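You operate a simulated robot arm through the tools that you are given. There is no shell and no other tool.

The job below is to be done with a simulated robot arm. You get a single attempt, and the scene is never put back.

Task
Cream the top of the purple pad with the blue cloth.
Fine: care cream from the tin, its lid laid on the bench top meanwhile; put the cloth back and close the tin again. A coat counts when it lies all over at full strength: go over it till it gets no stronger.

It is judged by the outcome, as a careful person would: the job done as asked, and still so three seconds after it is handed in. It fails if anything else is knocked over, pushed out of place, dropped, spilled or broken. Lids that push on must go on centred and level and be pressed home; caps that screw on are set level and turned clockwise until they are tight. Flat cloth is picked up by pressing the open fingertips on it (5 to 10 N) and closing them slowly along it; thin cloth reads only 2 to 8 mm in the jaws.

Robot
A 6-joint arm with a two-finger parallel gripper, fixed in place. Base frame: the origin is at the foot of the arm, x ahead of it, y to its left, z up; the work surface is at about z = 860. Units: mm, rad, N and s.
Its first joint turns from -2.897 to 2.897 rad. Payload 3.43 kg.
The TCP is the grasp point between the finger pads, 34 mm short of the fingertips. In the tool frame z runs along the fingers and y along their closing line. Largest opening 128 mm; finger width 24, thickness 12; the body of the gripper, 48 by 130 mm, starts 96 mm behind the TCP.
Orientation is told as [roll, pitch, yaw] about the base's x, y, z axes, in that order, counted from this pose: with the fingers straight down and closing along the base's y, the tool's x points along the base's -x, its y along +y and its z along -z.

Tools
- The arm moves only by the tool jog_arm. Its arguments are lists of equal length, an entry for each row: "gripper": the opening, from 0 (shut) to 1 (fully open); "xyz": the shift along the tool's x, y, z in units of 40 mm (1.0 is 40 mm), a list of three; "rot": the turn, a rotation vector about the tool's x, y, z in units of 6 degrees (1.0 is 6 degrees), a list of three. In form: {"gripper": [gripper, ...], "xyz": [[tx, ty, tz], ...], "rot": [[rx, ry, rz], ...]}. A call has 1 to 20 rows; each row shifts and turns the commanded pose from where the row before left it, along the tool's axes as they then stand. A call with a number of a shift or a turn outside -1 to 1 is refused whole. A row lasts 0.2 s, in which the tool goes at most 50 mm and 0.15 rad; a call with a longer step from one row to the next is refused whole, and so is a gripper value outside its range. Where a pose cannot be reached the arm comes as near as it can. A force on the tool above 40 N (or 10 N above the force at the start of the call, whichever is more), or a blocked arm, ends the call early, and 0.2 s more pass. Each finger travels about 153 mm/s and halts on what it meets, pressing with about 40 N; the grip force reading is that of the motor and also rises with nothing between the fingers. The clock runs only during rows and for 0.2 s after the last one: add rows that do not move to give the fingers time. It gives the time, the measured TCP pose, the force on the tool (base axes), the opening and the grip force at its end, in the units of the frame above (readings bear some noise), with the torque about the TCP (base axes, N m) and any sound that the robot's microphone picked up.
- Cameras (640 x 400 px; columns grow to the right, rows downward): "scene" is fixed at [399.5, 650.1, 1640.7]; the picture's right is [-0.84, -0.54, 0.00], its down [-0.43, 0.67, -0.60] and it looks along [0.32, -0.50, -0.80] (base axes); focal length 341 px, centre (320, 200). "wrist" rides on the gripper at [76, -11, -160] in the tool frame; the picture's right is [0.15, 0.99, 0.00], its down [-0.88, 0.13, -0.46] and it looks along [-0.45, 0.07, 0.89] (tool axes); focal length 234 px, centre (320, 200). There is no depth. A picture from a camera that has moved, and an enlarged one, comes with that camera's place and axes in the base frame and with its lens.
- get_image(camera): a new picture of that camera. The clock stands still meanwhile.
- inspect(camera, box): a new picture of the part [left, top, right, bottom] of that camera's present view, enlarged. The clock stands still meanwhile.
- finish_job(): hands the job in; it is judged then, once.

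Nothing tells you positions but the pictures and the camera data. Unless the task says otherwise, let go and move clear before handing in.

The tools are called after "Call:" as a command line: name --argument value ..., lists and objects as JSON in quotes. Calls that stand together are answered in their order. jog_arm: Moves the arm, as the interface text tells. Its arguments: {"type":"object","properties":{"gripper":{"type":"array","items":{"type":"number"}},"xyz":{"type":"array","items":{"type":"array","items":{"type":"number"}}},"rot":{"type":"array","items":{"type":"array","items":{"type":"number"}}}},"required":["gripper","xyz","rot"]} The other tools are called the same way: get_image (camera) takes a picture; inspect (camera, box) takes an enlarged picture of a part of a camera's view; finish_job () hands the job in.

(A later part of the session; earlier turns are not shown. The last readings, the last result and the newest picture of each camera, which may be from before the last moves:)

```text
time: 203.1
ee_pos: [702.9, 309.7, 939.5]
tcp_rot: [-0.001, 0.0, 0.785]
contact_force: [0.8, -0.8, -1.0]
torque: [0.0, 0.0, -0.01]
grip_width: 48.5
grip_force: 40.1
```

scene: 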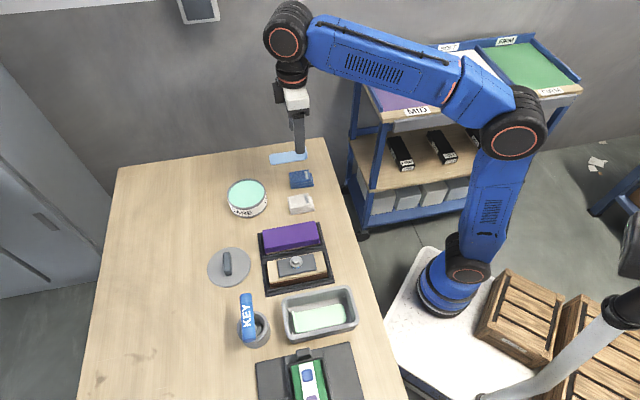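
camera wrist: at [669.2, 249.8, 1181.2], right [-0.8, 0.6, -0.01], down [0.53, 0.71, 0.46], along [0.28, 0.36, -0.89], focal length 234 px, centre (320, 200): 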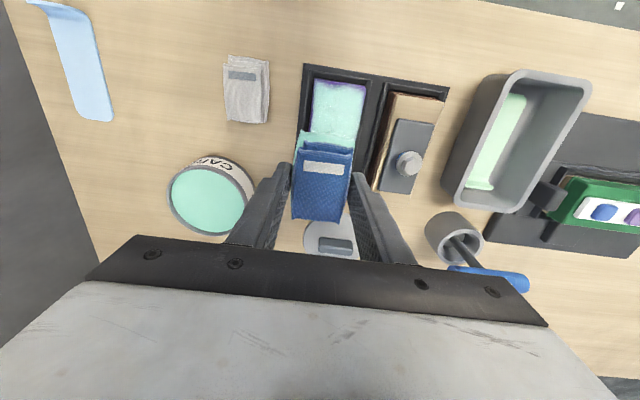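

Call:
jog_arm --gripper '[0.2, 0.2, 0.2, 0.2, 0.2]' --xyz '[[0, 0, 0.02], [0, 0, 0.02], [0, 0, 0.02], [0, 0, 0], [0, 0, 0]]' --rot '[[0, 0, 0], [0, 0, 0], [0, 0, 0], [0, 0, 0], [0, 0, 0]]'

Call:
inspect --camera "scene" --box '[260, 200, 330, 260]'

```text
time: 204.3
ee_pos: [702.4, 309.1, 937.8]
tcp_rot: [-0.002, -0.002, 0.784]
contact_force: [0.0, 0.0, -1.7]
torque: [0.01, -0.03, -0.04]
grip_width: 48.7
grip_force: 40.4
```

```text
6.67 times, centred on (295, 230) of scene
camera zoom: at [399.5, 650.1, 1640.7], right [-0.84, -0.54, 0.0], down [-0.43, 0.67, -0.6], along [0.32, -0.5, -0.8], focal length 2274 px, centre (487, 0)
```

zoom: 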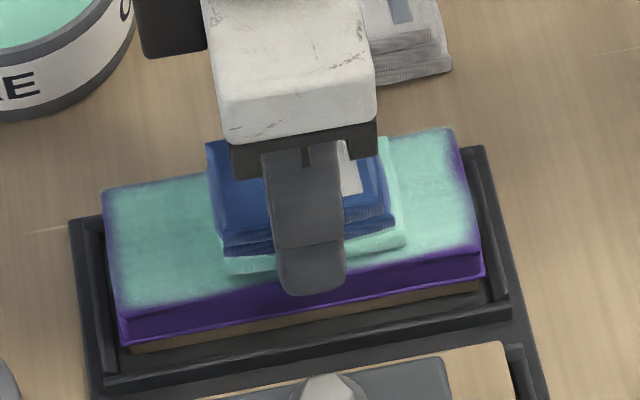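

Call:
jog_arm --gripper '[0.2, 0.2, 0.2, 0.2]' --xyz '[[0, 0, 0.02], [0, 0, 0.02], [0, 0, 0], [0, 0, 0]]' --rot '[[0, 0, 0], [0, 0, 0], [0, 0, 0], [0, 0, 0]]'

```text
time: 205.3
ee_pos: [702.3, 310.5, 936.4]
tcp_rot: [-0.002, -0.001, 0.784]
contact_force: [0.3, -0.3, 0.6]
torque: [0.0, 0.03, -0.01]
grip_width: 48.9
grip_force: 40.2
```

Call:
jog_arm --gripper '[0.2, 0.2, 0.2]' --xyz '[[0, 0, 0.015], [0, 0, 0], [0, 0, 0]]' --rot '[[0, 0, 0], [0, 0, 0], [0, 0, 0]]'

```text
time: 206.1
ee_pos: [701.7, 309.8, 936.1]
tcp_rot: [-0.001, -0.002, 0.784]
contact_force: [1.0, 0.3, -0.4]
torque: [-0.04, 0.04, 0.02]
grip_width: 48.7
grip_force: 39.9
```

Call:
jog_arm --gripper '[0.2, 0.2, 0.2]' --xyz '[[0, 0, 0.02], [0, 0, 0], [0, 0, 0]]' --rot '[[0, 0, 0], [0, 0, 0], [0, 0, 0]]'

```text
time: 206.9
ee_pos: [702.7, 309.5, 935.9]
tcp_rot: [-0.002, -0.003, 0.784]
contact_force: [8.8, 2.7, 26.1]
torque: [0.03, 0.05, -0.05]
grip_width: 48.9
grip_force: 40.0
```

Call:
jog_arm --gripper '[0.2, 0.2, 0.4, 0.45, 0.47, 0.47]' --xyz '[[0, 0, -0.02], [0, 0, 0], [0, 0, 0], [0, 0, 0], [0, 0, 0], [0, 0, 0]]' --rot '[[0, 0, 0], [0, 0, 0], [0, 0, 0], [0, 0, 0], [0, 0, 0], [0, 0, 0]]'

Call:
jog_arm --gripper '[0.47, 0.47, 0.47, 0.47]' --xyz '[[0, 0, -0.1], [0, 0, -0.1], [0, 0, 0], [0, 0, 0]]' --rot '[[0, 0, 0], [0, 0, 0], [0, 0, 0], [0, 0, 0]]'

Call:
inspect --camera "scene" --box '[260, 200, 330, 260]'

Call:
get_image --camera "wrist"

```text
time: 208.3
ee_pos: [701.5, 309.5, 936.7]
tcp_rot: [-0.001, -0.001, 0.784]
contact_force: [5.8, -2.0, 36.3]
torque: [0.0, -0.02, 0.01]
grip_width: 52.6
grip_force: 0.1
```

```text
time: 209.3
ee_pos: [702.5, 309.8, 944.0]
tcp_rot: [-0.002, 0.0, 0.785]
contact_force: [-0.8, 0.2, -0.7]
torque: [-0.02, -0.01, 0.01]
grip_width: 60.1
grip_force: 0.0
```

```text
6.67 times, centred on (295, 230) of scene
camera zoom: at [399.5, 650.1, 1640.7], right [-0.84, -0.54, 0.0], down [-0.43, 0.67, -0.6], along [0.32, -0.5, -0.8], focal length 2274 px, centre (487, 0)
```

zoom: 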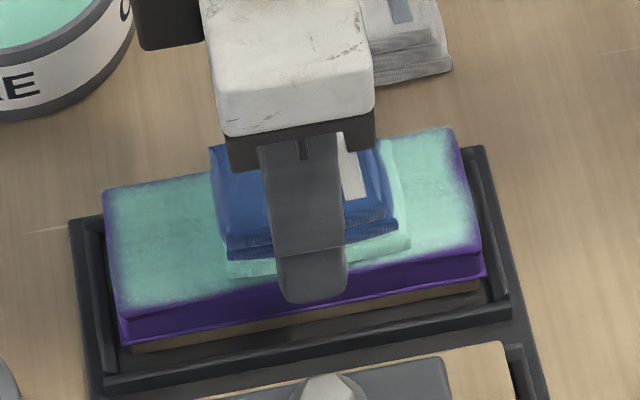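

```text
taken
camera wrist: at [656.7, 248.5, 1104.0], right [-0.8, 0.6, 0.0], down [0.53, 0.71, 0.46], along [0.27, 0.37, -0.89], focal length 234 px, centre (320, 200)
```

wrist: 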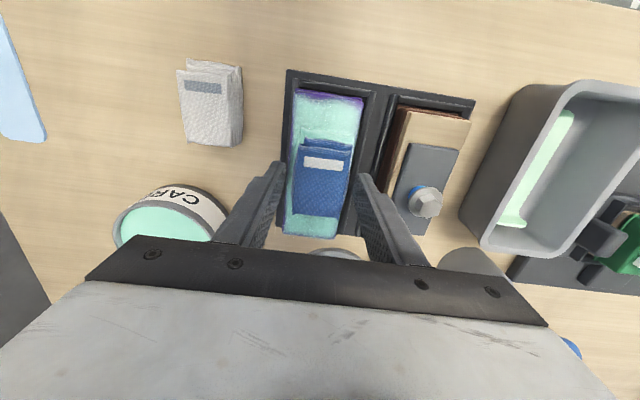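

The fingertips had been flush with the cloth bottom. Now they are about 9 mm above the pad top, so I'll close again to regrip.

Call:
jog_arm --gripper '[0.44, 0.41, 0.38, 0.35, 0.3, 0.25, 0.2, 0.2, 0.2]' --xyz '[[0, 0, 0], [0, 0, 0], [0, 0, 0], [0, 0, 0], [0, 0, 0], [0, 0, 0], [0, 0, 0], [0, 0, 0], [0, 0, 0]]' --rot '[[0, 0, 0], [0, 0, 0], [0, 0, 0], [0, 0, 0], [0, 0, 0], [0, 0, 0], [0, 0, 0], [0, 0, 0], [0, 0, 0]]'

Call:
inspect --camera "scene" --box '[260, 200, 330, 260]'

Call:
inspect --camera "wrist" --box '[260, 60, 400, 250]'

```text
time: 211.3
ee_pos: [701.8, 310.4, 943.9]
tcp_rot: [-0.003, -0.001, 0.783]
contact_force: [0.2, -0.5, -0.2]
torque: [-0.02, 0.02, 0.0]
grip_width: 48.6
grip_force: 39.9
```

```text
6.67 times, centred on (295, 230) of scene
camera zoom: at [399.5, 650.1, 1640.7], right [-0.84, -0.54, 0.0], down [-0.43, 0.67, -0.6], along [0.32, -0.5, -0.8], focal length 2274 px, centre (487, 0)
```

zoom: 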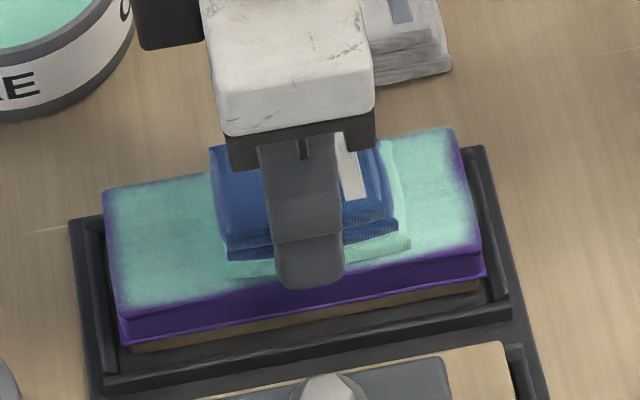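

```text
2.11 times, centred on (330, 155) of wrist
camera zoom: at [656.7, 248.4, 1104.2], right [-0.8, 0.6, 0.0], down [0.53, 0.71, 0.46], along [0.27, 0.37, -0.89], focal length 493 px, centre (299, 295)
```

zoom: 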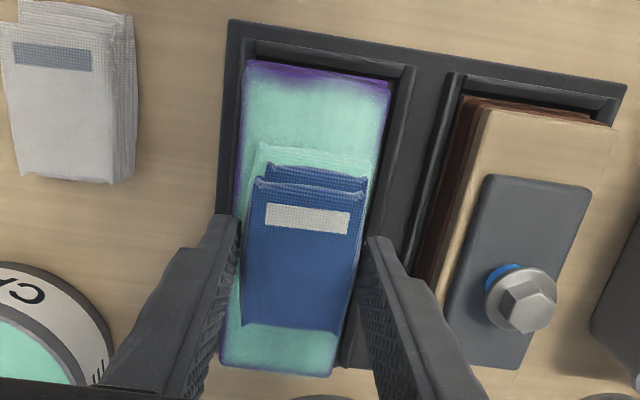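

Regripped with about 9.5 mm of cloth below the fingertips. Now back to the near edge with a slight tilt and lighter force.

Call:
jog_arm --gripper '[0.2, 0.2, 0.2, 0.2, 0.2, 0.2, 0.2, 0.2]' --xyz '[[0, 0, -0.2], [0, 0, 0], [0.75, 0.25, 0], [0.72, 0.25, 0], [0, 0, 0.1], [0, 0, 0.05], [0, 0, 0], [0, 0, 0]]' --rot '[[0, 0, 0], [-0.02, -0.333, 0], [0, 0, 0], [0, 0, 0], [0, 0, 0], [0, 0, 0], [0, 0, 0], [0, 0, 0]]'

Call:
inspect --camera "scene" --box '[275, 200, 345, 260]'

```text
time: 213.1
ee_pos: [646.1, 281.1, 944.0]
tcp_rot: [0.001, -0.037, 0.784]
contact_force: [0.8, -0.5, 13.9]
torque: [-0.18, -0.11, -0.01]
grip_width: 49.0
grip_force: 40.2
```

```text
6.67 times, centred on (310, 230) of scene
camera zoom: at [399.5, 650.1, 1640.7], right [-0.84, -0.54, 0.0], down [-0.43, 0.67, -0.6], along [0.32, -0.5, -0.8], focal length 2274 px, centre (387, 0)
```

zoom: 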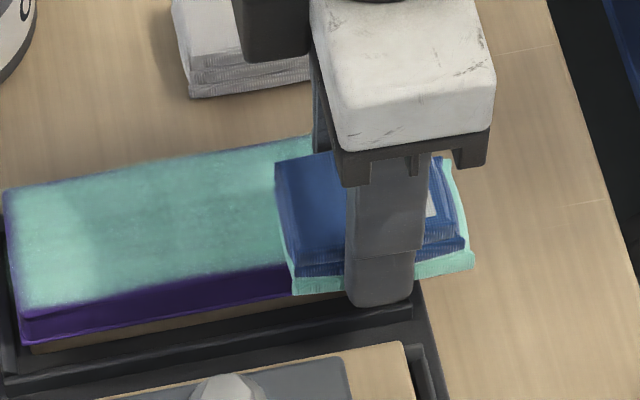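

Call:
jog_arm --gripper '[0.2, 0.2, 0.2, 0.2, 0.2, 0.2, 0.2, 0.2, 0.2, 0.2, 0.2, 0.2, 0.2, 0.2]' --xyz '[[0, -0.1, 0], [0, -0.1, 0], [0, -0.1, 0], [0, -0.1, 0], [0, -0.1, 0], [0, -0.1, 0], [0, -0.1, 0], [0, -0.1, 0], [0, -0.1, 0], [0, -0.1, 0], [0, -0.1, 0], [0, -0.1, 0], [0, 0, 0], [0, 0, 0]]' --rot '[[0, 0, 0], [0, 0, 0], [0, 0, 0], [0, 0, 0], [0, 0, 0], [0, 0, 0], [0, 0, 0], [0, 0, 0], [0, 0, 0], [0, 0, 0], [0, 0, 0], [0, 0, 0], [0, 0, 0], [0, 0, 0]]'

Call:
inspect --camera "scene" --box '[275, 200, 345, 260]'

```text
time: 216.1
ee_pos: [682.0, 249.8, 943.5]
tcp_rot: [0.0, -0.034, 0.784]
contact_force: [-1.4, 1.3, 8.9]
torque: [0.04, 0.17, 0.03]
grip_width: 48.8
grip_force: 40.3
```

```text
6.67 times, centred on (310, 230) of scene
camera zoom: at [399.5, 650.1, 1640.7], right [-0.84, -0.54, 0.0], down [-0.43, 0.67, -0.6], along [0.32, -0.5, -0.8], focal length 2274 px, centre (387, 0)
```

zoom: 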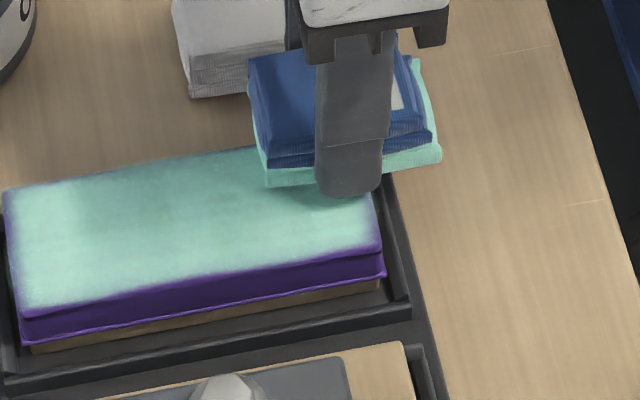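

Call:
jog_arm --gripper '[0.2, 0.2, 0.2, 0.2, 0.2, 0.2, 0.2, 0.2, 0.2, 0.2, 0.2, 0.2, 0.2, 0.2]' --xyz '[[0.05, 0.1, 0], [0, 0.1, 0], [0, 0.1, 0], [0, 0.1, 0], [0, 0.1, 0], [0, 0.1, 0], [0, 0.1, 0], [0, 0.1, 0], [0, 0.1, 0], [0, 0.1, 0], [0, 0.1, 0], [0, 0.1, 0], [0, 0, 0], [0, 0, 0]]' --rot '[[0, 0, 0], [0, 0, 0], [0, 0, 0], [0, 0, 0], [0, 0, 0], [0, 0, 0], [0, 0, 0], [0, 0, 0], [0, 0, 0], [0, 0, 0], [0, 0, 0], [0, 0, 0], [0, 0, 0], [0, 0, 0]]'

Call:
jog_arm --gripper '[0.2, 0.2, 0.2, 0.2, 0.2, 0.2, 0.2, 0.2, 0.2, 0.2, 0.2, 0.2, 0.2, 0.2]' --xyz '[[0.05, -0.1, 0], [0, -0.1, 0], [0, -0.1, 0], [0, -0.1, 0], [0, -0.1, 0], [0, -0.1, 0], [0, -0.1, 0], [0, -0.1, 0], [0, -0.1, 0], [0, -0.1, 0], [0, -0.1, 0], [0, -0.1, 0], [0, 0, 0], [0, 0, 0]]' --rot '[[0, 0, 0], [0, 0, 0], [0, 0, 0], [0, 0, 0], [0, 0, 0], [0, 0, 0], [0, 0, 0], [0, 0, 0], [0, 0, 0], [0, 0, 0], [0, 0, 0], [0, 0, 0], [0, 0, 0], [0, 0, 0]]'

Call:
inspect --camera "scene" --box '[275, 200, 345, 260]'

```text
time: 219.1
ee_pos: [644.4, 281.7, 945.0]
tcp_rot: [0.001, -0.035, 0.782]
contact_force: [-0.5, 0.3, -0.3]
torque: [0.0, 0.0, -0.02]
grip_width: 48.7
grip_force: 40.3
```

```text
time: 222.1
ee_pos: [677.6, 245.2, 944.5]
tcp_rot: [0.001, -0.036, 0.784]
contact_force: [0.2, 0.1, -0.7]
torque: [0.01, 0.0, 0.02]
grip_width: 48.7
grip_force: 40.2
```

```text
6.67 times, centred on (310, 230) of scene
camera zoom: at [399.5, 650.1, 1640.7], right [-0.84, -0.54, 0.0], down [-0.43, 0.67, -0.6], along [0.32, -0.5, -0.8], focal length 2274 px, centre (387, 0)
```

zoom: 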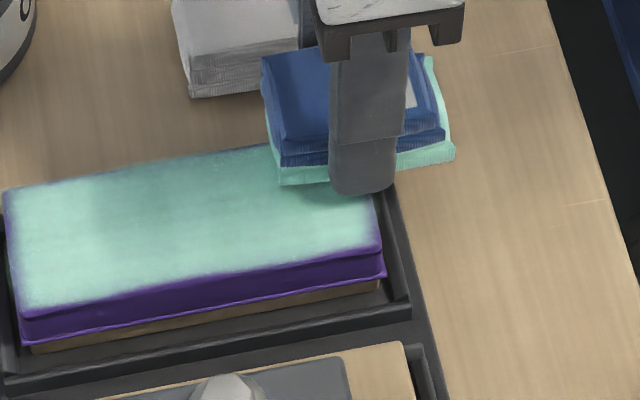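

Call:
jog_arm --gripper '[0.2, 0.2, 0.2, 0.2, 0.2]' --xyz '[[-0.08, 0.1, 0.015], [0, 0, 0.015], [0, 0, 0.01], [0, 0, 0], [0, 0, 0]]' --rot '[[0, 0, 0], [0, 0, 0], [0, 0, 0], [0, 0, 0], [0, 0, 0]]'

```text
time: 223.3
ee_pos: [676.4, 251.1, 943.8]
tcp_rot: [0.001, -0.037, 0.782]
contact_force: [-0.1, 1.8, 25.7]
torque: [0.07, 0.25, 0.0]
grip_width: 49.0
grip_force: 40.5
```

Call:
jog_arm --gripper '[0.2, 0.2, 0.2, 0.2, 0.2, 0.2, 0.2, 0.2, 0.2, 0.2, 0.2, 0.2, 0.2, 0.2]' --xyz '[[0, 0, -0.012], [0, 0.1, 0], [0, 0.1, 0], [0, 0.1, 0], [0, 0.1, 0], [0, 0.1, 0], [0, 0.1, 0], [0, 0.1, 0], [0, 0.1, 0], [0, 0.1, 0], [0, 0.1, 0], [0, 0.1, 0], [0, 0, 0], [0, 0, 0]]' --rot '[[0, 0, 0], [0, 0, 0], [0, 0, 0], [0, 0, 0], [0, 0, 0], [0, 0, 0], [0, 0, 0], [0, 0, 0], [0, 0, 0], [0, 0, 0], [0, 0, 0], [0, 0, 0], [0, 0, 0], [0, 0, 0]]'

Call:
jog_arm --gripper '[0.2, 0.2, 0.2, 0.2, 0.2, 0.2, 0.2, 0.2, 0.2, 0.2, 0.2, 0.2, 0.2]' --xyz '[[0, -0.1, 0.008], [0, -0.1, 0], [0, -0.1, 0], [0, -0.1, 0], [0, -0.1, 0], [0, -0.1, 0], [0, -0.1, 0], [0, -0.1, 0], [0, -0.1, 0], [0, -0.1, 0], [0, -0.1, 0], [0, 0, 0], [0, 0, 0]]' --rot '[[0, 0, 0], [0, 0, 0], [0, 0, 0], [0, 0, 0], [0, 0, 0], [0, 0, 0], [0, 0, 0], [0, 0, 0], [0, 0, 0], [0, 0, 0], [0, 0, 0], [0, 0, 0], [0, 0, 0]]'

Call:
inspect --camera "scene" --box '[275, 200, 345, 260]'

```text
time: 226.0
ee_pos: [647.8, 281.8, 942.7]
tcp_rot: [0.0, -0.035, 0.782]
contact_force: [0.8, -3.6, 8.9]
torque: [-0.23, 0.03, -0.01]
grip_width: 48.6
grip_force: 40.0
stopped in row 13: the force on the tool passed its limit at 41 N (the readings are from after the stop); the commanded pose is now the measured one
```

```text
time: 228.8
ee_pos: [678.4, 251.2, 943.1]
tcp_rot: [-0.001, -0.037, 0.783]
contact_force: [-2.8, 3.8, 20.8]
torque: [0.13, 0.37, -0.01]
grip_width: 48.8
grip_force: 40.1
```

```text
6.67 times, centred on (310, 230) of scene
camera zoom: at [399.5, 650.1, 1640.7], right [-0.84, -0.54, 0.0], down [-0.43, 0.67, -0.6], along [0.32, -0.5, -0.8], focal length 2274 px, centre (387, 0)
```

zoom: 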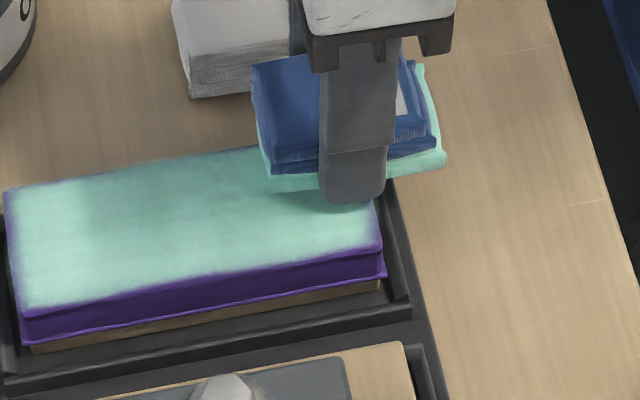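

Call:
jog_arm --gripper '[0.2, 0.2, 0.2, 0.2, 0.2, 0.2, 0.2, 0.2, 0.2]' --xyz '[[0, 0, -0.3], [0, 0, -0.8], [0, 0, -0.8], [0, 0, 0], [-0.8, 0, 0], [-0.8, 0, 0], [-0.8, 0, 0], [-0.6, 0.2, 0], [0, 0, 0]]' --rot '[[0, 0, 0], [0, 0, 0], [0, 0, 0], [0, 0.333, 0], [0, 0, 0], [0, 0, 0], [0, 0, 0], [0, 0, 0], [0, 0, 0]]'

Call:
inspect --camera "wrist" --box '[250, 0, 430, 150]'

Call:
inspect --camera "wrist" --box '[308, 10, 368, 60]'

Call:
inspect --camera "scene" --box '[260, 210, 330, 260]'

```text
time: 230.8
ee_pos: [756.1, 339.0, 1016.5]
tcp_rot: [-0.001, -0.002, 0.782]
contact_force: [-1.3, 0.3, -0.5]
torque: [-0.02, -0.02, 0.0]
grip_width: 48.8
grip_force: 39.9
```

```text
2.67 times, centred on (340, 75) of wrist
camera zoom: at [710.0, 277.2, 1177.1], right [-0.8, 0.6, 0.0], down [0.53, 0.71, 0.46], along [0.27, 0.37, -0.89], focal length 624 px, centre (267, 533)
```

zoom: 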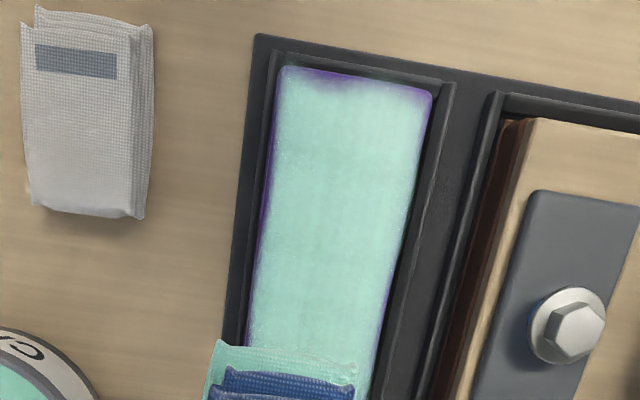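

```text
8.00 times, centred on (338, 35) of wrist
camera zoom: at [710.0, 277.2, 1177.1], right [-0.8, 0.6, 0.0], down [0.53, 0.71, 0.46], along [0.27, 0.37, -0.89], focal length 1873 px, centre (176, 1520)
```

zoom: 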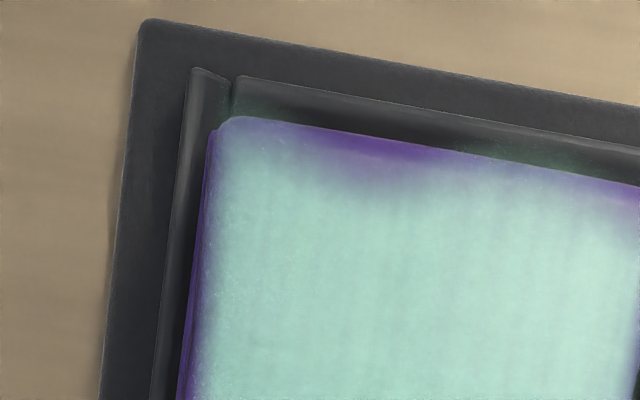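

```text
8.00 times, centred on (295, 235) of scene
camera zoom: at [399.5, 650.1, 1640.7], right [-0.84, -0.54, 0.0], down [-0.43, 0.67, -0.6], along [0.32, -0.5, -0.8], focal length 2728 px, centre (520, -80)
```

zoom: 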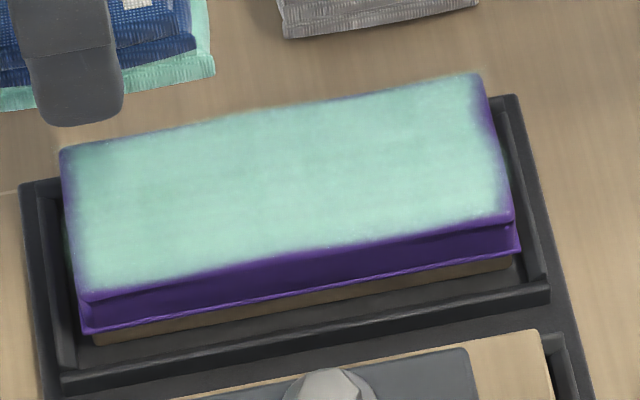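

Most of the top is solid mint; a small notch remains at the near edge. I'll work it with short strokes running out over that edge, with a slight tilt so the pressure sits there.

Call:
jog_arm --gripper '[0.2, 0.2, 0.2, 0.2, 0.2, 0.2, 0.2, 0.2, 0.2, 0.2]' --xyz '[[0.91, 0.05, 0], [0.91, 0.05, 0], [0.91, 0.05, 0], [0, 0, 0.6], [0, 0, 0.6], [0, 0, 0.4], [0, 0, 0.1], [0, 0, 0.04], [0, 0, 0], [0, 0, 0]]' --rot '[[-0.01, 0.019, 0], [0, 0, 0], [0, 0, 0], [0, -0.333, 0], [0, 0, 0], [0, 0, 0], [0, 0, 0], [0, 0, 0], [0, 0, 0], [0, 0, 0]]'

Call:
jog_arm --gripper '[0.2, 0.2, 0.2, 0.2]' --xyz '[[0, 0, 0.02], [0, 0, 0.02], [0, 0, 0], [0, 0, 0]]' --rot '[[0, 0, 0], [0, 0, 0], [0, 0, 0], [0, 0, 0]]'

```text
time: 233.0
ee_pos: [674.5, 266.7, 950.5]
tcp_rot: [0.002, -0.033, 0.785]
contact_force: [0.3, -0.1, 0.1]
torque: [0.02, -0.03, 0.0]
grip_width: 49.0
grip_force: 40.2
```

```text
time: 234.0
ee_pos: [674.7, 268.1, 948.7]
tcp_rot: [0.002, -0.034, 0.783]
contact_force: [0.1, -0.2, -0.3]
torque: [0.0, -0.03, 0.0]
grip_width: 48.6
grip_force: 39.8
```

Call:
jog_arm --gripper '[0.2, 0.2, 0.2, 0.2, 0.2]' --xyz '[[0, 0, 0.05], [0, 0, 0.03], [0, 0, 0.02], [0, 0, 0], [0, 0, 0]]' --rot '[[0, 0, 0], [0, 0, 0], [0, 0, 0], [0, 0, 0], [0, 0, 0]]'

```text
time: 235.2
ee_pos: [674.7, 267.3, 943.2]
tcp_rot: [0.002, -0.035, 0.785]
contact_force: [1.4, -0.5, 5.8]
torque: [-0.13, 0.04, 0.02]
grip_width: 49.0
grip_force: 40.2
```

Call:
jog_arm --gripper '[0.2, 0.2, 0.2, 0.2, 0.2, 0.2, 0.2, 0.2, 0.2, 0.2, 0.2, 0.2]' --xyz '[[0, 0, 0.01], [0.12, 0, 0], [0.12, 0, 0], [0.12, 0, 0], [0.12, 0, 0], [0.12, 0, 0], [-0.12, 0, 0], [-0.12, 0, 0], [-0.12, 0, 0], [-0.12, 0, 0], [-0.12, 0, 0], [0, 0, 0]]' --rot '[[0, 0, 0], [0, 0, 0], [0, 0, 0], [0, 0, 0], [0, 0, 0], [0, 0, 0], [0, 0, 0], [0, 0, 0], [0, 0, 0], [0, 0, 0], [0, 0, 0], [0, 0, 0]]'

Call:
jog_arm --gripper '[0.2, 0.2, 0.2, 0.2, 0.2, 0.2, 0.2, 0.2, 0.2, 0.2, 0.2, 0.2]' --xyz '[[0, 0, 0.006], [0.12, 0, 0], [0.12, 0, 0], [0.12, 0, 0], [0.12, 0, 0], [0.12, 0, 0], [-0.12, 0, 0], [-0.12, 0, 0], [-0.12, 0, 0], [-0.12, 0, 0], [-0.12, 0, 0], [0, 0, 0]]' --rot '[[0, 0, 0], [0, 0, 0], [0, 0, 0], [0, 0, 0], [0, 0, 0], [0, 0, 0], [0, 0, 0], [0, 0, 0], [0, 0, 0], [0, 0, 0], [0, 0, 0], [0, 0, 0]]'

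Call:
inspect --camera "scene" --box '[275, 200, 345, 260]'

```text
time: 237.8
ee_pos: [675.5, 264.6, 942.9]
tcp_rot: [0.002, -0.033, 0.785]
contact_force: [-9.0, -3.4, 22.7]
torque: [-0.4, 0.63, -0.06]
grip_width: 49.1
grip_force: 39.9
```

```text
time: 240.4
ee_pos: [674.2, 265.5, 941.9]
tcp_rot: [0.002, -0.037, 0.784]
contact_force: [-9.4, -9.6, 35.2]
torque: [-0.79, 0.82, 0.01]
grip_width: 49.0
grip_force: 40.3
```

```text
6.67 times, centred on (310, 230) of scene
camera zoom: at [399.5, 650.1, 1640.7], right [-0.84, -0.54, 0.0], down [-0.43, 0.67, -0.6], along [0.32, -0.5, -0.8], focal length 2274 px, centre (387, 0)
```

zoom: 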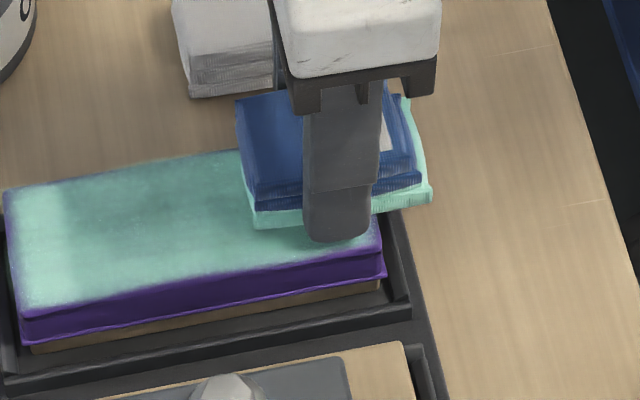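

Call:
jog_arm --gripper '[0.2, 0.2, 0.2, 0.2, 0.2, 0.2, 0.2, 0.2, 0.2]' --xyz '[[0, 0, -0.3], [0, 0, -0.8], [0, 0, -0.5], [-0.8, 0, 0], [-0.8, 0, 0], [-0.8, 0, 0], [0, 0, 0], [0, 0, 0], [0, 0, 0]]' --rot '[[0, 0, 0], [0, 0, 0], [0, 0, 0], [0, 0, 0], [0, 0, 0], [0, 0, 0], [0, 0, 0], [0, 0, 0], [0, 0, 0]]'

Call:
inspect --camera "wrist" --box '[290, 0, 410, 100]'

Call:
inspect --camera "scene" --box '[295, 205, 330, 235]'

```text
time: 242.4
ee_pos: [739.1, 335.6, 1007.8]
tcp_rot: [0.004, -0.034, 0.783]
contact_force: [0.4, 0.4, -0.3]
torque: [-0.03, 0.03, -0.03]
grip_width: 48.8
grip_force: 39.9
```

```text
4.00 times, centred on (350, 50) of wrist
camera zoom: at [690.2, 269.4, 1165.1], right [-0.8, 0.6, 0.0], down [0.52, 0.7, 0.49], along [0.29, 0.39, -0.87], focal length 937 px, centre (200, 800)
```

zoom: 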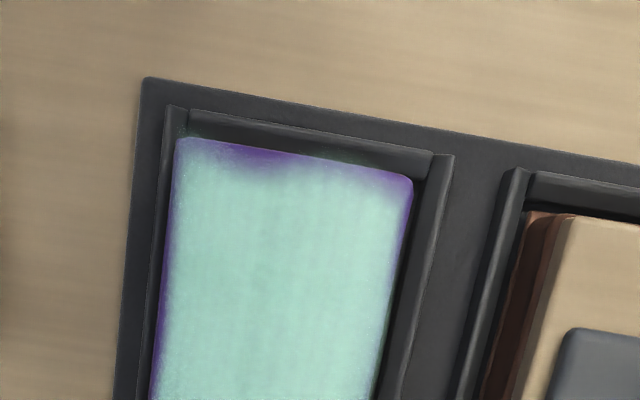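

```text
13.33 times, centred on (312, 220) of scene
camera zoom: at [399.5, 650.1, 1640.7], right [-0.84, -0.54, 0.0], down [-0.43, 0.67, -0.6], along [0.32, -0.5, -0.8], focal length 4547 px, centre (420, -67)
```

zoom: 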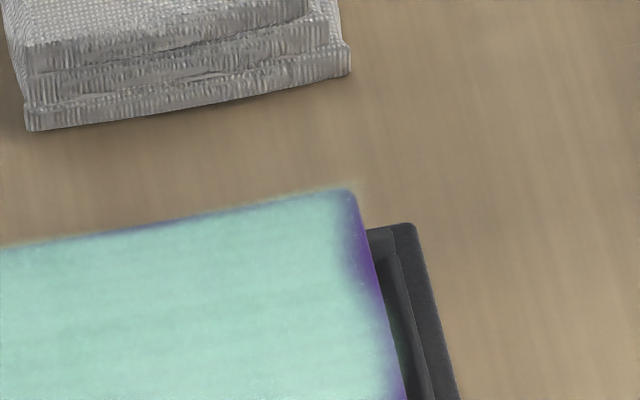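

The notch is unchanged, so I'll put pressure right on it. I'll tilt so that only the cloth's side edge where it crosses the pad's near edge makes contact, next to the finger.

Call:
jog_arm --gripper '[0.2, 0.2, 0.2, 0.2, 0.2, 0.2, 0.2, 0.2, 0.2]' --xyz '[[0.87, 0.17, 0], [0.87, 0.17, 0], [0.87, 0.17, 0], [0, 0, 0], [0, 0, 0.5], [0, 0, 0.5], [0, 0, 0.2], [0, 0, 0], [0, 0, 0]]' --rot '[[0, 0, 0], [0, 0, 0], [0, 0, 0], [-0.667, 0, 0], [0, 0, 0], [0, 0, 0], [0, 0, 0], [0, 0, 0], [0, 0, 0]]'

Call:
inspect --camera "scene" --box '[275, 200, 345, 260]'

```text
time: 244.4
ee_pos: [652.3, 278.7, 958.3]
tcp_rot: [0.072, -0.033, 0.784]
contact_force: [0.4, 0.4, -0.9]
torque: [0.02, -0.02, 0.03]
grip_width: 48.8
grip_force: 39.6
```

```text
6.67 times, centred on (310, 230) of scene
camera zoom: at [399.5, 650.1, 1640.7], right [-0.84, -0.54, 0.0], down [-0.43, 0.67, -0.6], along [0.32, -0.5, -0.8], focal length 2274 px, centre (387, 0)
```

zoom: 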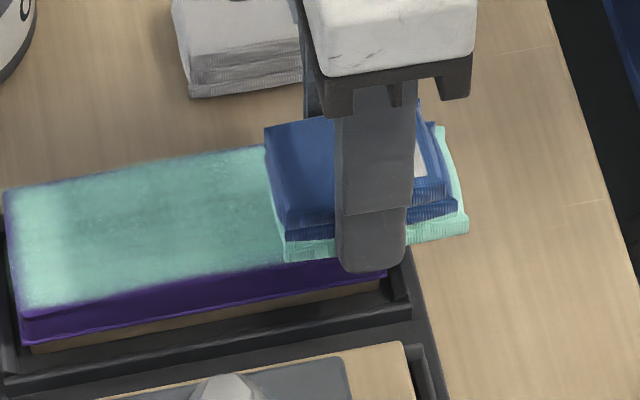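

Call:
jog_arm --gripper '[0.2, 0.2, 0.2, 0.2, 0.2, 0.2]' --xyz '[[0, -0.05, 0.15], [0, 0, 0.08], [0, 0, 0.03], [0, 0, 0.03], [0, 0, 0], [0, 0, 0]]' --rot '[[0, 0, 0], [0, 0, 0], [0, 0, 0], [0, 0, 0], [0, 0, 0], [0, 0, 0]]'

```text
time: 245.8
ee_pos: [654.0, 277.3, 947.3]
tcp_rot: [0.072, -0.032, 0.784]
contact_force: [0.5, -0.3, -0.3]
torque: [-0.05, -0.02, -0.01]
grip_width: 49.0
grip_force: 39.9
```

Call:
jog_arm --gripper '[0.2, 0.2, 0.2, 0.2, 0.2]' --xyz '[[0, 0, 0.03], [0, 0, 0.03], [0, 0, 0.02], [0, 0, 0], [0, 0, 0]]' --rot '[[0, 0, 0], [0, 0, 0], [0, 0, 0], [0, 0, 0], [0, 0, 0]]'

```text
time: 247.0
ee_pos: [654.1, 277.3, 942.9]
tcp_rot: [0.071, -0.036, 0.784]
contact_force: [-0.4, 0.0, 12.8]
torque: [-0.26, -0.11, -0.03]
grip_width: 49.2
grip_force: 40.4
```

Contact is exactly on the notch now (about 13 N). I'll rub there with small motions.

Call:
jog_arm --gripper '[0.2, 0.2, 0.2, 0.2, 0.2, 0.2, 0.2, 0.2, 0.2, 0.2, 0.2, 0.2, 0.2, 0.2, 0.2, 0.2]' --xyz '[[0, 0.1, 0], [0, 0.1, 0], [0, 0.1, 0], [0, -0.1, 0], [0, -0.1, 0], [0, -0.1, 0], [0, -0.1, 0], [0, -0.1, 0], [0, 0.1, 0], [0, 0.1, 0], [0.1, 0, 0], [0.1, 0, 0], [-0.1, 0, 0], [-0.1, 0, 0], [0, 0, 0], [0, 0, 0]]' --rot '[[0, 0, 0], [0, 0, 0], [0, 0, 0], [0, 0, 0], [0, 0, 0], [0, 0, 0], [0, 0, 0], [0, 0, 0], [0, 0, 0], [0, 0, 0], [0, 0, 0], [0, 0, 0], [0, 0, 0], [0, 0, 0], [0, 0, 0], [0, 0, 0]]'

Call:
jog_arm --gripper '[0.2, 0.2, 0.2, 0.2, 0.2, 0.2, 0.2, 0.2, 0.2]' --xyz '[[0, 0, -0.3], [0, 0, -0.8], [0, 0, -0.5], [-0.8, 0, 0], [-0.8, 0, 0], [-0.8, 0, 0], [0, 0, 0], [0, 0, 0], [0, 0, 0]]' --rot '[[0, 0, 0], [0, 0, 0], [0, 0, 0], [0.667, 0, 0], [0, 0.333, 0], [0, 0, 0], [0, 0, 0], [0, 0, 0], [0, 0, 0]]'

Call:
inspect --camera "wrist" --box '[290, 0, 410, 100]'

Call:
inspect --camera "scene" --box '[295, 205, 330, 235]'

```text
time: 250.4
ee_pos: [652.1, 279.1, 942.9]
tcp_rot: [0.073, -0.033, 0.784]
contact_force: [-1.5, -1.0, 1.9]
torque: [-0.09, 0.03, 0.0]
grip_width: 48.8
grip_force: 40.1
```

```text
time: 252.4
ee_pos: [723.7, 342.2, 1008.3]
tcp_rot: [0.0, 0.002, 0.783]
contact_force: [0.2, 0.1, -0.1]
torque: [0.0, 0.0, 0.0]
grip_width: 49.0
grip_force: 39.8
```

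```text
4.00 times, centred on (350, 50) of wrist
camera zoom: at [677.9, 278.9, 1168.9], right [-0.8, 0.6, 0.0], down [0.53, 0.71, 0.46], along [0.27, 0.37, -0.89], focal length 937 px, centre (200, 800)
```

zoom: 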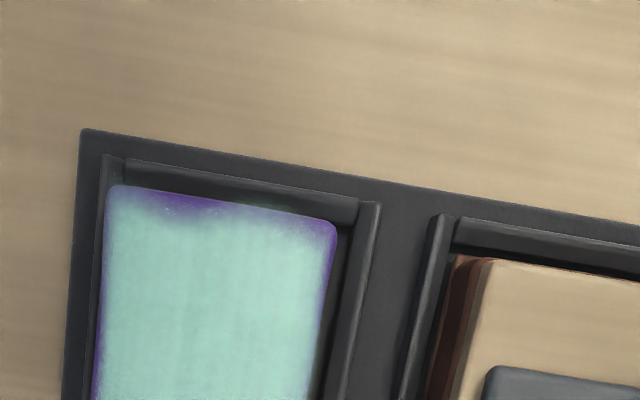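

```text
13.33 times, centred on (312, 220) of scene
camera zoom: at [399.5, 650.1, 1640.7], right [-0.84, -0.54, 0.0], down [-0.43, 0.67, -0.6], along [0.32, -0.5, -0.8], focal length 4547 px, centre (420, -67)
```

zoom: 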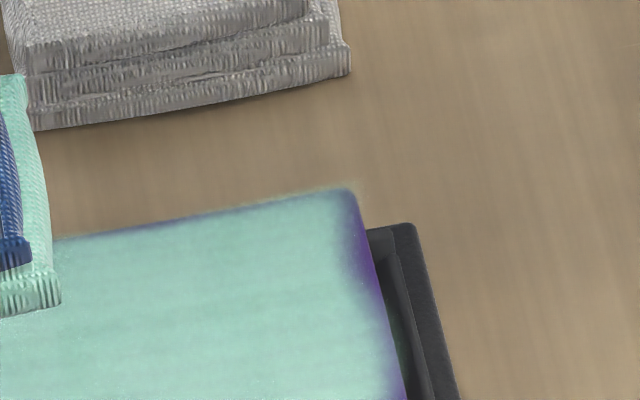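

No change at all there, which suggests that spot may already be at its limit. I'll test once more with the freshly squared-up grip: flat, firm strokes running off the near end.

Call:
jog_arm --gripper '[0.2, 0.2, 0.2, 0.2, 0.2, 0.2, 0.2, 0.2, 0.2]' --xyz '[[0.67, -0.22, 0], [0.67, -0.22, 0], [0, 0, 0.6], [0, 0, 0.6], [0, 0, 0.25], [0, 0, 0.08], [0, 0, 0.03], [0, 0, 0], [0, 0, 0]]' --rot '[[0, -0.019, 0], [0, 0, 0], [0, 0, 0], [0, 0, 0], [0, 0, 0], [0, 0, 0], [0, 0, 0], [0, 0, 0], [0, 0, 0]]'

Call:
jog_arm --gripper '[0.2, 0.2, 0.2, 0.2]' --xyz '[[0, 0, 0.02], [0, 0, 0.02], [0, 0, 0], [0, 0, 0]]' --rot '[[0, 0, 0], [0, 0, 0], [0, 0, 0], [0, 0, 0]]'

```text
time: 254.4
ee_pos: [697.2, 290.1, 946.6]
tcp_rot: [0.003, -0.001, 0.786]
contact_force: [-0.5, 0.9, -0.5]
torque: [0.01, 0.02, 0.0]
grip_width: 48.6
grip_force: 39.7
```

```text
time: 255.4
ee_pos: [696.9, 291.0, 946.3]
tcp_rot: [0.002, -0.002, 0.784]
contact_force: [1.3, -0.4, -0.3]
torque: [-0.05, 0.01, 0.01]
grip_width: 48.9
grip_force: 39.9
```

Call:
jog_arm --gripper '[0.2, 0.2, 0.2, 0.2, 0.2]' --xyz '[[0, 0, 0.02], [0, 0, 0.02], [0, 0, 0.02], [0, 0, 0], [0, 0, 0]]' --rot '[[0, 0, 0], [0, 0, 0], [0, 0, 0], [0, 0, 0], [0, 0, 0]]'

```text
time: 256.6
ee_pos: [697.6, 290.3, 943.9]
tcp_rot: [0.001, -0.001, 0.783]
contact_force: [0.4, -0.6, -0.3]
torque: [0.02, 0.01, -0.01]
grip_width: 48.7
grip_force: 40.6
```

Call:
jog_arm --gripper '[0.2, 0.2, 0.2, 0.2, 0.2]' --xyz '[[0, 0, 0.02], [0, 0, 0.02], [0, 0, 0.01], [0, 0, 0], [0, 0, 0]]' --rot '[[0, 0, 0], [0, 0, 0], [0, 0, 0], [0, 0, 0], [0, 0, 0]]'

```text
time: 257.8
ee_pos: [696.2, 290.1, 940.9]
tcp_rot: [0.001, -0.003, 0.783]
contact_force: [1.0, 1.1, 26.7]
torque: [0.63, -0.58, 0.01]
grip_width: 48.6
grip_force: 40.1
```

Call:
jog_arm --gripper '[0.2, 0.2, 0.2, 0.2]' --xyz '[[0, 0, -0.03], [0, 0, 0.015], [0, 0, 0], [0, 0, 0]]' --rot '[[0, 0, 0], [0, -0.15, 0], [0, 0, 0], [0, 0, 0]]'

```text
time: 258.8
ee_pos: [696.8, 290.2, 941.3]
tcp_rot: [0.001, -0.017, 0.782]
contact_force: [-3.2, -2.0, 14.6]
torque: [-0.13, 0.19, 0.02]
grip_width: 48.9
grip_force: 39.7
```

Call:
jog_arm --gripper '[0.2, 0.2, 0.2, 0.2, 0.2, 0.2, 0.2, 0.2, 0.2, 0.2, 0.2]' --xyz '[[0.15, 0, -0.0024], [0.15, 0, -0.0024], [0.15, 0, -0.0024], [0.15, 0, -0.0024], [0.15, 0, -0.0024], [0.15, 0, -0.0024], [0.15, 0, -0.0024], [0.15, 0, -0.0024], [0.15, 0, -0.0024], [0, 0, 0], [0, 0, 0]]' --rot '[[0, 0, 0], [0, 0, 0], [0, 0, 0], [0, 0, 0], [0, 0, 0], [0, 0, 0], [0, 0, 0], [0, 0, 0], [0, 0, 0], [0, 0, 0], [0, 0, 0]]'

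Call:
jog_arm --gripper '[0.2, 0.2, 0.2, 0.2, 0.2, 0.2, 0.2]' --xyz '[[0, 0.12, 0], [0, 0.12, 0], [0, 0.12, 0], [0, 0.12, 0], [0, 0.12, 0], [0, 0, 0], [0, 0, 0]]' --rot '[[0, 0, 0], [0, 0, 0], [0, 0, 0], [0, 0, 0], [0, 0, 0], [0, 0, 0], [0, 0, 0]]'

```text
time: 261.2
ee_pos: [656.0, 251.6, 941.8]
tcp_rot: [0.002, -0.017, 0.783]
contact_force: [1.0, 1.9, 12.0]
torque: [0.2, -0.26, 0.02]
grip_width: 48.8
grip_force: 40.4
```

```text
time: 262.8
ee_pos: [640.5, 269.5, 942.3]
tcp_rot: [0.001, -0.015, 0.785]
contact_force: [-0.2, -0.2, 1.0]
torque: [0.01, -0.03, -0.03]
grip_width: 48.7
grip_force: 40.1
```

Call:
jog_arm --gripper '[0.2, 0.2, 0.2, 0.2, 0.2, 0.2, 0.2, 0.2, 0.2, 0.2]' --xyz '[[-0.1, 0, 0.015], [-0.1, 0, 0.015], [0, -0.12, 0], [0, -0.12, 0], [0, -0.12, 0], [0, -0.12, 0], [0, -0.12, 0], [0, -0.12, 0], [0, 0, 0], [0, 0, 0]]' --rot '[[0, 0, 0], [0, 0, 0], [0, 0, 0], [0, 0, 0], [0, 0, 0], [0, 0, 0], [0, 0, 0], [0, 0, 0], [0, 0, 0], [0, 0, 0]]'

Call:
jog_arm --gripper '[0.2, 0.2, 0.2, 0.2, 0.2, 0.2, 0.2, 0.2, 0.2]' --xyz '[[0, 0, -0.3], [0, 0, -0.8], [0, 0, -0.5], [-0.9, 0, 0], [-0.9, 0, 0], [-0.9, 0, 0], [0, 0, 0], [0, 0, 0], [0, 0, 0]]' --rot '[[0, 0, 0], [0, 0, 0], [0, 0, 0], [0, 0, 0], [0, 0, 0], [0, 0, 0], [0, 0, 0], [0, 0, 0], [0, 0, 0]]'

Call:
inspect --camera "wrist" --box '[290, 0, 410, 100]'

```text
time: 265.0
ee_pos: [668.4, 254.0, 941.4]
tcp_rot: [0.002, -0.018, 0.783]
contact_force: [-2.2, 2.7, 10.4]
torque: [0.16, 0.07, 0.04]
grip_width: 48.9
grip_force: 39.8
```

```text
time: 267.0
ee_pos: [742.8, 330.4, 1006.9]
tcp_rot: [0.003, -0.019, 0.783]
contact_force: [-0.2, 0.2, 0.8]
torque: [-0.01, 0.0, -0.01]
grip_width: 49.0
grip_force: 39.2
```

```text
4.00 times, centred on (350, 50) of wrist
camera zoom: at [697.0, 266.7, 1166.8], right [-0.8, 0.6, 0.0], down [0.53, 0.71, 0.47], along [0.28, 0.38, -0.88], focal length 937 px, centre (200, 800)
```

zoom: 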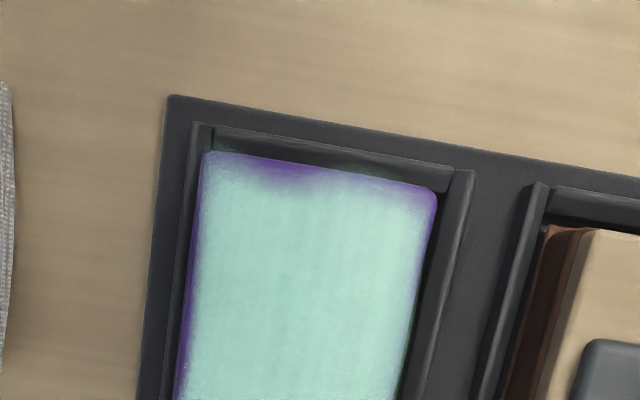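

Call:
inspect --camera "wrist" --box '[318, 25, 378, 75]'

Call:
inspect --camera "scene" --box '[255, 205, 335, 265]'

```text
8.00 times, centred on (348, 50) of wrist
camera zoom: at [697.0, 266.7, 1166.8], right [-0.8, 0.6, 0.0], down [0.53, 0.71, 0.47], along [0.28, 0.38, -0.88], focal length 1873 px, centre (96, 1400)
```

zoom: 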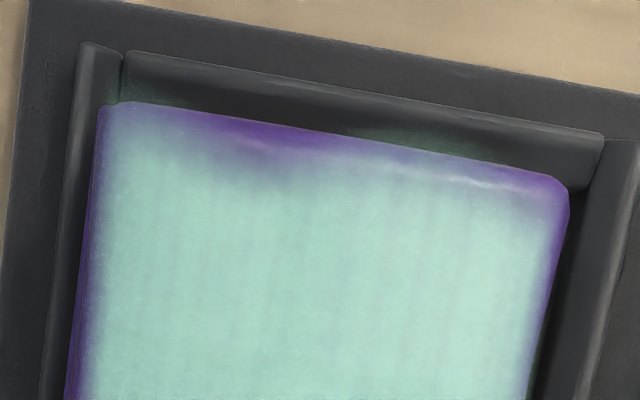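

```text
6.67 times, centred on (295, 235) of scene
camera zoom: at [399.5, 650.1, 1640.7], right [-0.84, -0.54, 0.0], down [-0.43, 0.67, -0.6], along [0.32, -0.5, -0.8], focal length 2274 px, centre (487, -33)
```

zoom: 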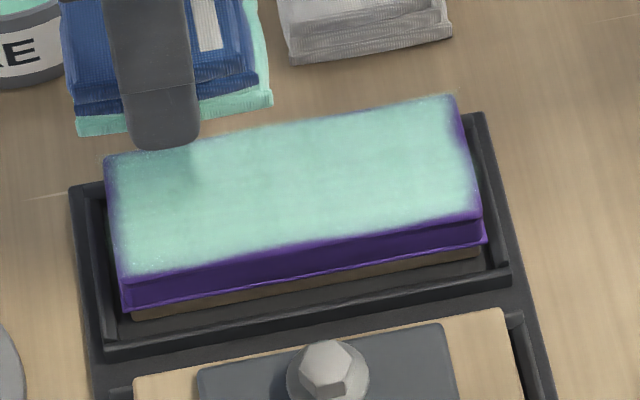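

The purple at the near end is now mostly on the rounded bevel, with a small weak spot. I'll do a few more flush strokes over that end, since the flush contact is what deposits cream.

Call:
jog_arm --gripper '[0.2, 0.2, 0.2, 0.2, 0.2, 0.2, 0.2, 0.2, 0.2, 0.2]' --xyz '[[0.7, 0.1, 0], [0.7, 0.1, 0], [0, 0, 0.6], [0, 0, 0.6], [0, 0, 0.25], [0, 0, 0.08], [0, 0, 0.04], [0, 0, 0.03], [0, 0, 0], [0, 0, 0]]' --rot '[[0, 0, 0], [0, 0, 0], [0, 0, 0], [0, 0, 0], [0, 0, 0], [0, 0, 0], [0, 0, 0], [0, 0, 0], [0, 0, 0], [0, 0, 0]]'

Call:
jog_arm --gripper '[0.2, 0.2, 0.2, 0.2]' --xyz '[[0, 0, 0.02], [0, 0, 0.015], [0, 0, 0], [0, 0, 0]]' --rot '[[0, 0, 0], [0, 0, 0], [0, 0, 0], [0, 0, 0]]'

```text
time: 269.2
ee_pos: [699.4, 297.4, 941.0]
tcp_rot: [0.001, -0.016, 0.784]
contact_force: [1.4, 0.2, 1.8]
torque: [-0.03, 0.0, 0.02]
grip_width: 48.8
grip_force: 40.1
```

```text
time: 270.2
ee_pos: [699.0, 297.3, 941.6]
tcp_rot: [0.001, -0.018, 0.784]
contact_force: [0.5, -2.1, 16.0]
torque: [-0.37, 0.27, -0.01]
grip_width: 48.7
grip_force: 40.0
```

Call:
jog_arm --gripper '[0.2, 0.2, 0.2, 0.2, 0.2, 0.2, 0.2, 0.2, 0.2, 0.2, 0.2, 0.2]' --xyz '[[0, 0, 0.003], [0.15, 0, -0.0015], [0.15, 0, -0.0015], [0.15, 0, -0.0015], [0.15, 0, -0.0015], [0.15, 0, -0.0015], [0.15, 0, -0.0015], [0.15, 0, -0.0015], [0.15, 0, -0.0015], [0.15, 0, -0.0015], [0, 0, 0], [0, 0, 0]]' --rot '[[0, 0.03, 0], [0, 0, 0], [0, 0, 0], [0, 0, 0], [0, 0, 0], [0, 0, 0], [0, 0, 0], [0, 0, 0], [0, 0, 0], [0, 0, 0], [0, 0, 0], [0, 0, 0]]'

Call:
jog_arm --gripper '[0.2, 0.2, 0.2, 0.2, 0.2, 0.2, 0.2, 0.2, 0.2, 0.2, 0.2]' --xyz '[[-0.15, 0, 0.0015], [-0.15, 0, 0.0015], [-0.15, 0, 0.0015], [-0.15, 0, 0.0015], [0.15, 0, -0.0015], [0.15, 0, -0.0015], [0.15, 0, -0.0015], [0.15, 0, -0.0015], [0.1, 0, 0], [0, 0, 0], [0, 0, 0]]' --rot '[[0, 0, 0], [0, 0, 0], [0, 0, 0], [0, 0, 0], [0, 0, 0], [0, 0, 0], [0, 0, 0], [0, 0, 0], [0, 0, 0], [0, 0, 0], [0, 0, 0]]'

```text
time: 272.8
ee_pos: [661.2, 260.2, 940.1]
tcp_rot: [0.003, -0.013, 0.784]
contact_force: [6.6, 5.4, 33.7]
torque: [0.42, -0.52, -0.06]
grip_width: 49.1
grip_force: 39.5
```

```text
time: 275.2
ee_pos: [656.8, 256.5, 940.9]
tcp_rot: [0.002, -0.016, 0.783]
contact_force: [7.3, 9.2, 35.3]
torque: [0.6, -0.59, 0.0]
grip_width: 49.0
grip_force: 40.0
```

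Call:
jog_arm --gripper '[0.2, 0.2, 0.2, 0.2, 0.2, 0.2, 0.2, 0.2, 0.2, 0.2, 0.2, 0.2]' --xyz '[[-0.1, 0, -0.012], [0, 0.1, 0], [0, 0.1, 0], [0, -0.1, 0], [0, -0.1, 0], [0, -0.1, 0], [0, -0.1, 0], [0, 0.1, 0], [0, 0.1, 0], [0, 0.1, 0], [0, 0, 0], [0, 0, 0]]' --rot '[[0, 0, 0], [0, 0, 0], [0, 0, 0], [0, 0, 0], [0, 0, 0], [0, 0, 0], [0, 0, 0], [0, 0, 0], [0, 0, 0], [0, 0, 0], [0, 0, 0], [0, 0, 0]]'

Call:
jog_arm --gripper '[0.2, 0.2, 0.2, 0.2, 0.2, 0.2, 0.2, 0.2, 0.2]' --xyz '[[0, 0, -0.3], [0, 0, -0.8], [0, 0, -0.5], [-0.9, 0, 0], [-0.9, 0, 0], [-0.9, 0, 0], [0, 0, 0], [0, 0, 0], [0, 0, 0]]' --rot '[[0, 0, 0], [0, 0, 0], [0, 0, 0], [0, 0, 0], [0, 0, 0], [0, 0, 0], [0, 0, 0], [0, 0, 0], [0, 0, 0]]'

Call:
inspect --camera "wrist" --box '[318, 25, 378, 75]'

Call:
inspect --camera "wrist" --box '[290, 0, 410, 150]'

```text
time: 277.8
ee_pos: [659.4, 262.6, 939.9]
tcp_rot: [0.001, -0.014, 0.784]
contact_force: [0.0, -0.8, 0.1]
torque: [0.0, 0.0, 0.0]
grip_width: 48.9
grip_force: 39.6
```

```text
time: 279.8
ee_pos: [734.9, 339.5, 1005.9]
tcp_rot: [0.002, -0.013, 0.784]
contact_force: [0.6, 0.6, -1.0]
torque: [-0.03, 0.01, -0.01]
grip_width: 48.7
grip_force: 40.2
```

```text
8.00 times, centred on (348, 50) of wrist
camera zoom: at [688.2, 275.2, 1165.4], right [-0.8, 0.6, 0.0], down [0.53, 0.71, 0.47], along [0.28, 0.37, -0.88], focal length 1873 px, centre (96, 1400)
```

zoom: 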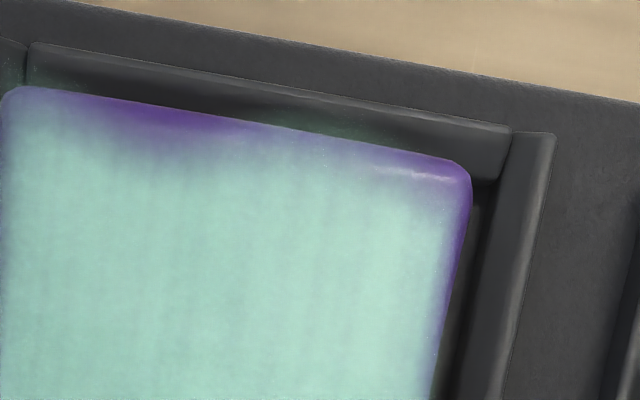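

```text
2.67 times, centred on (350, 75) of wrist
camera zoom: at [688.2, 275.2, 1165.4], right [-0.8, 0.6, 0.0], down [0.53, 0.71, 0.47], along [0.28, 0.37, -0.88], focal length 624 px, centre (240, 533)
```

zoom: 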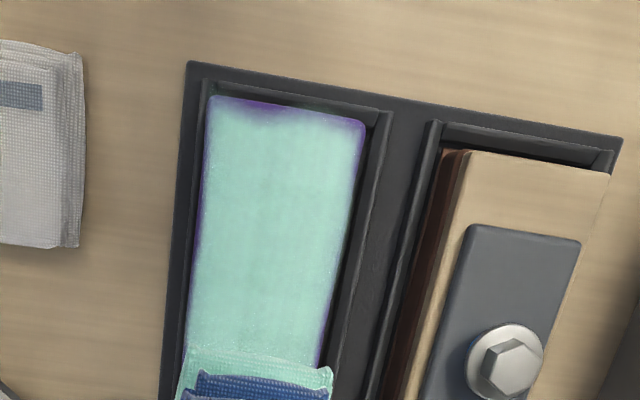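

The weak spot is shrinking with firm flush strokes. One more set over the near end.

Call:
jog_arm --gripper '[0.2, 0.2, 0.2, 0.2, 0.2, 0.2, 0.2, 0.2, 0.2, 0.2]' --xyz '[[0.9, -0.05, 0], [0.9, -0.05, 0], [0.3, 0, 0.5], [0, 0, 0.6], [0, 0, 0.35], [0, 0, 0.1], [0, 0, 0.04], [0, 0, 0.03], [0, 0, 0], [0, 0, 0]]' --rot '[[0, 0, 0], [0, 0, 0], [0, 0, 0], [0, 0, 0], [0, 0, 0], [0, 0, 0], [0, 0, 0], [0, 0, 0], [0, 0, 0], [0, 0, 0]]'

Call:
jog_arm --gripper '[0.2, 0.2, 0.2, 0.2]' --xyz '[[0, 0, 0.02], [0, 0, 0.015], [0, 0, 0], [0, 0, 0]]' --rot '[[0, 0, 0], [0, 0, 0], [0, 0, 0], [0, 0, 0]]'

```text
time: 282.0
ee_pos: [677.5, 275.3, 940.8]
tcp_rot: [0.001, -0.015, 0.782]
contact_force: [2.1, -1.0, 9.4]
torque: [-0.22, 0.08, 0.05]
grip_width: 48.5
grip_force: 40.5
```

```text
time: 283.0
ee_pos: [677.5, 275.9, 940.1]
tcp_rot: [0.003, -0.016, 0.784]
contact_force: [-0.1, -1.5, 27.5]
torque: [-0.57, 0.51, 0.03]
grip_width: 48.8
grip_force: 40.3
```

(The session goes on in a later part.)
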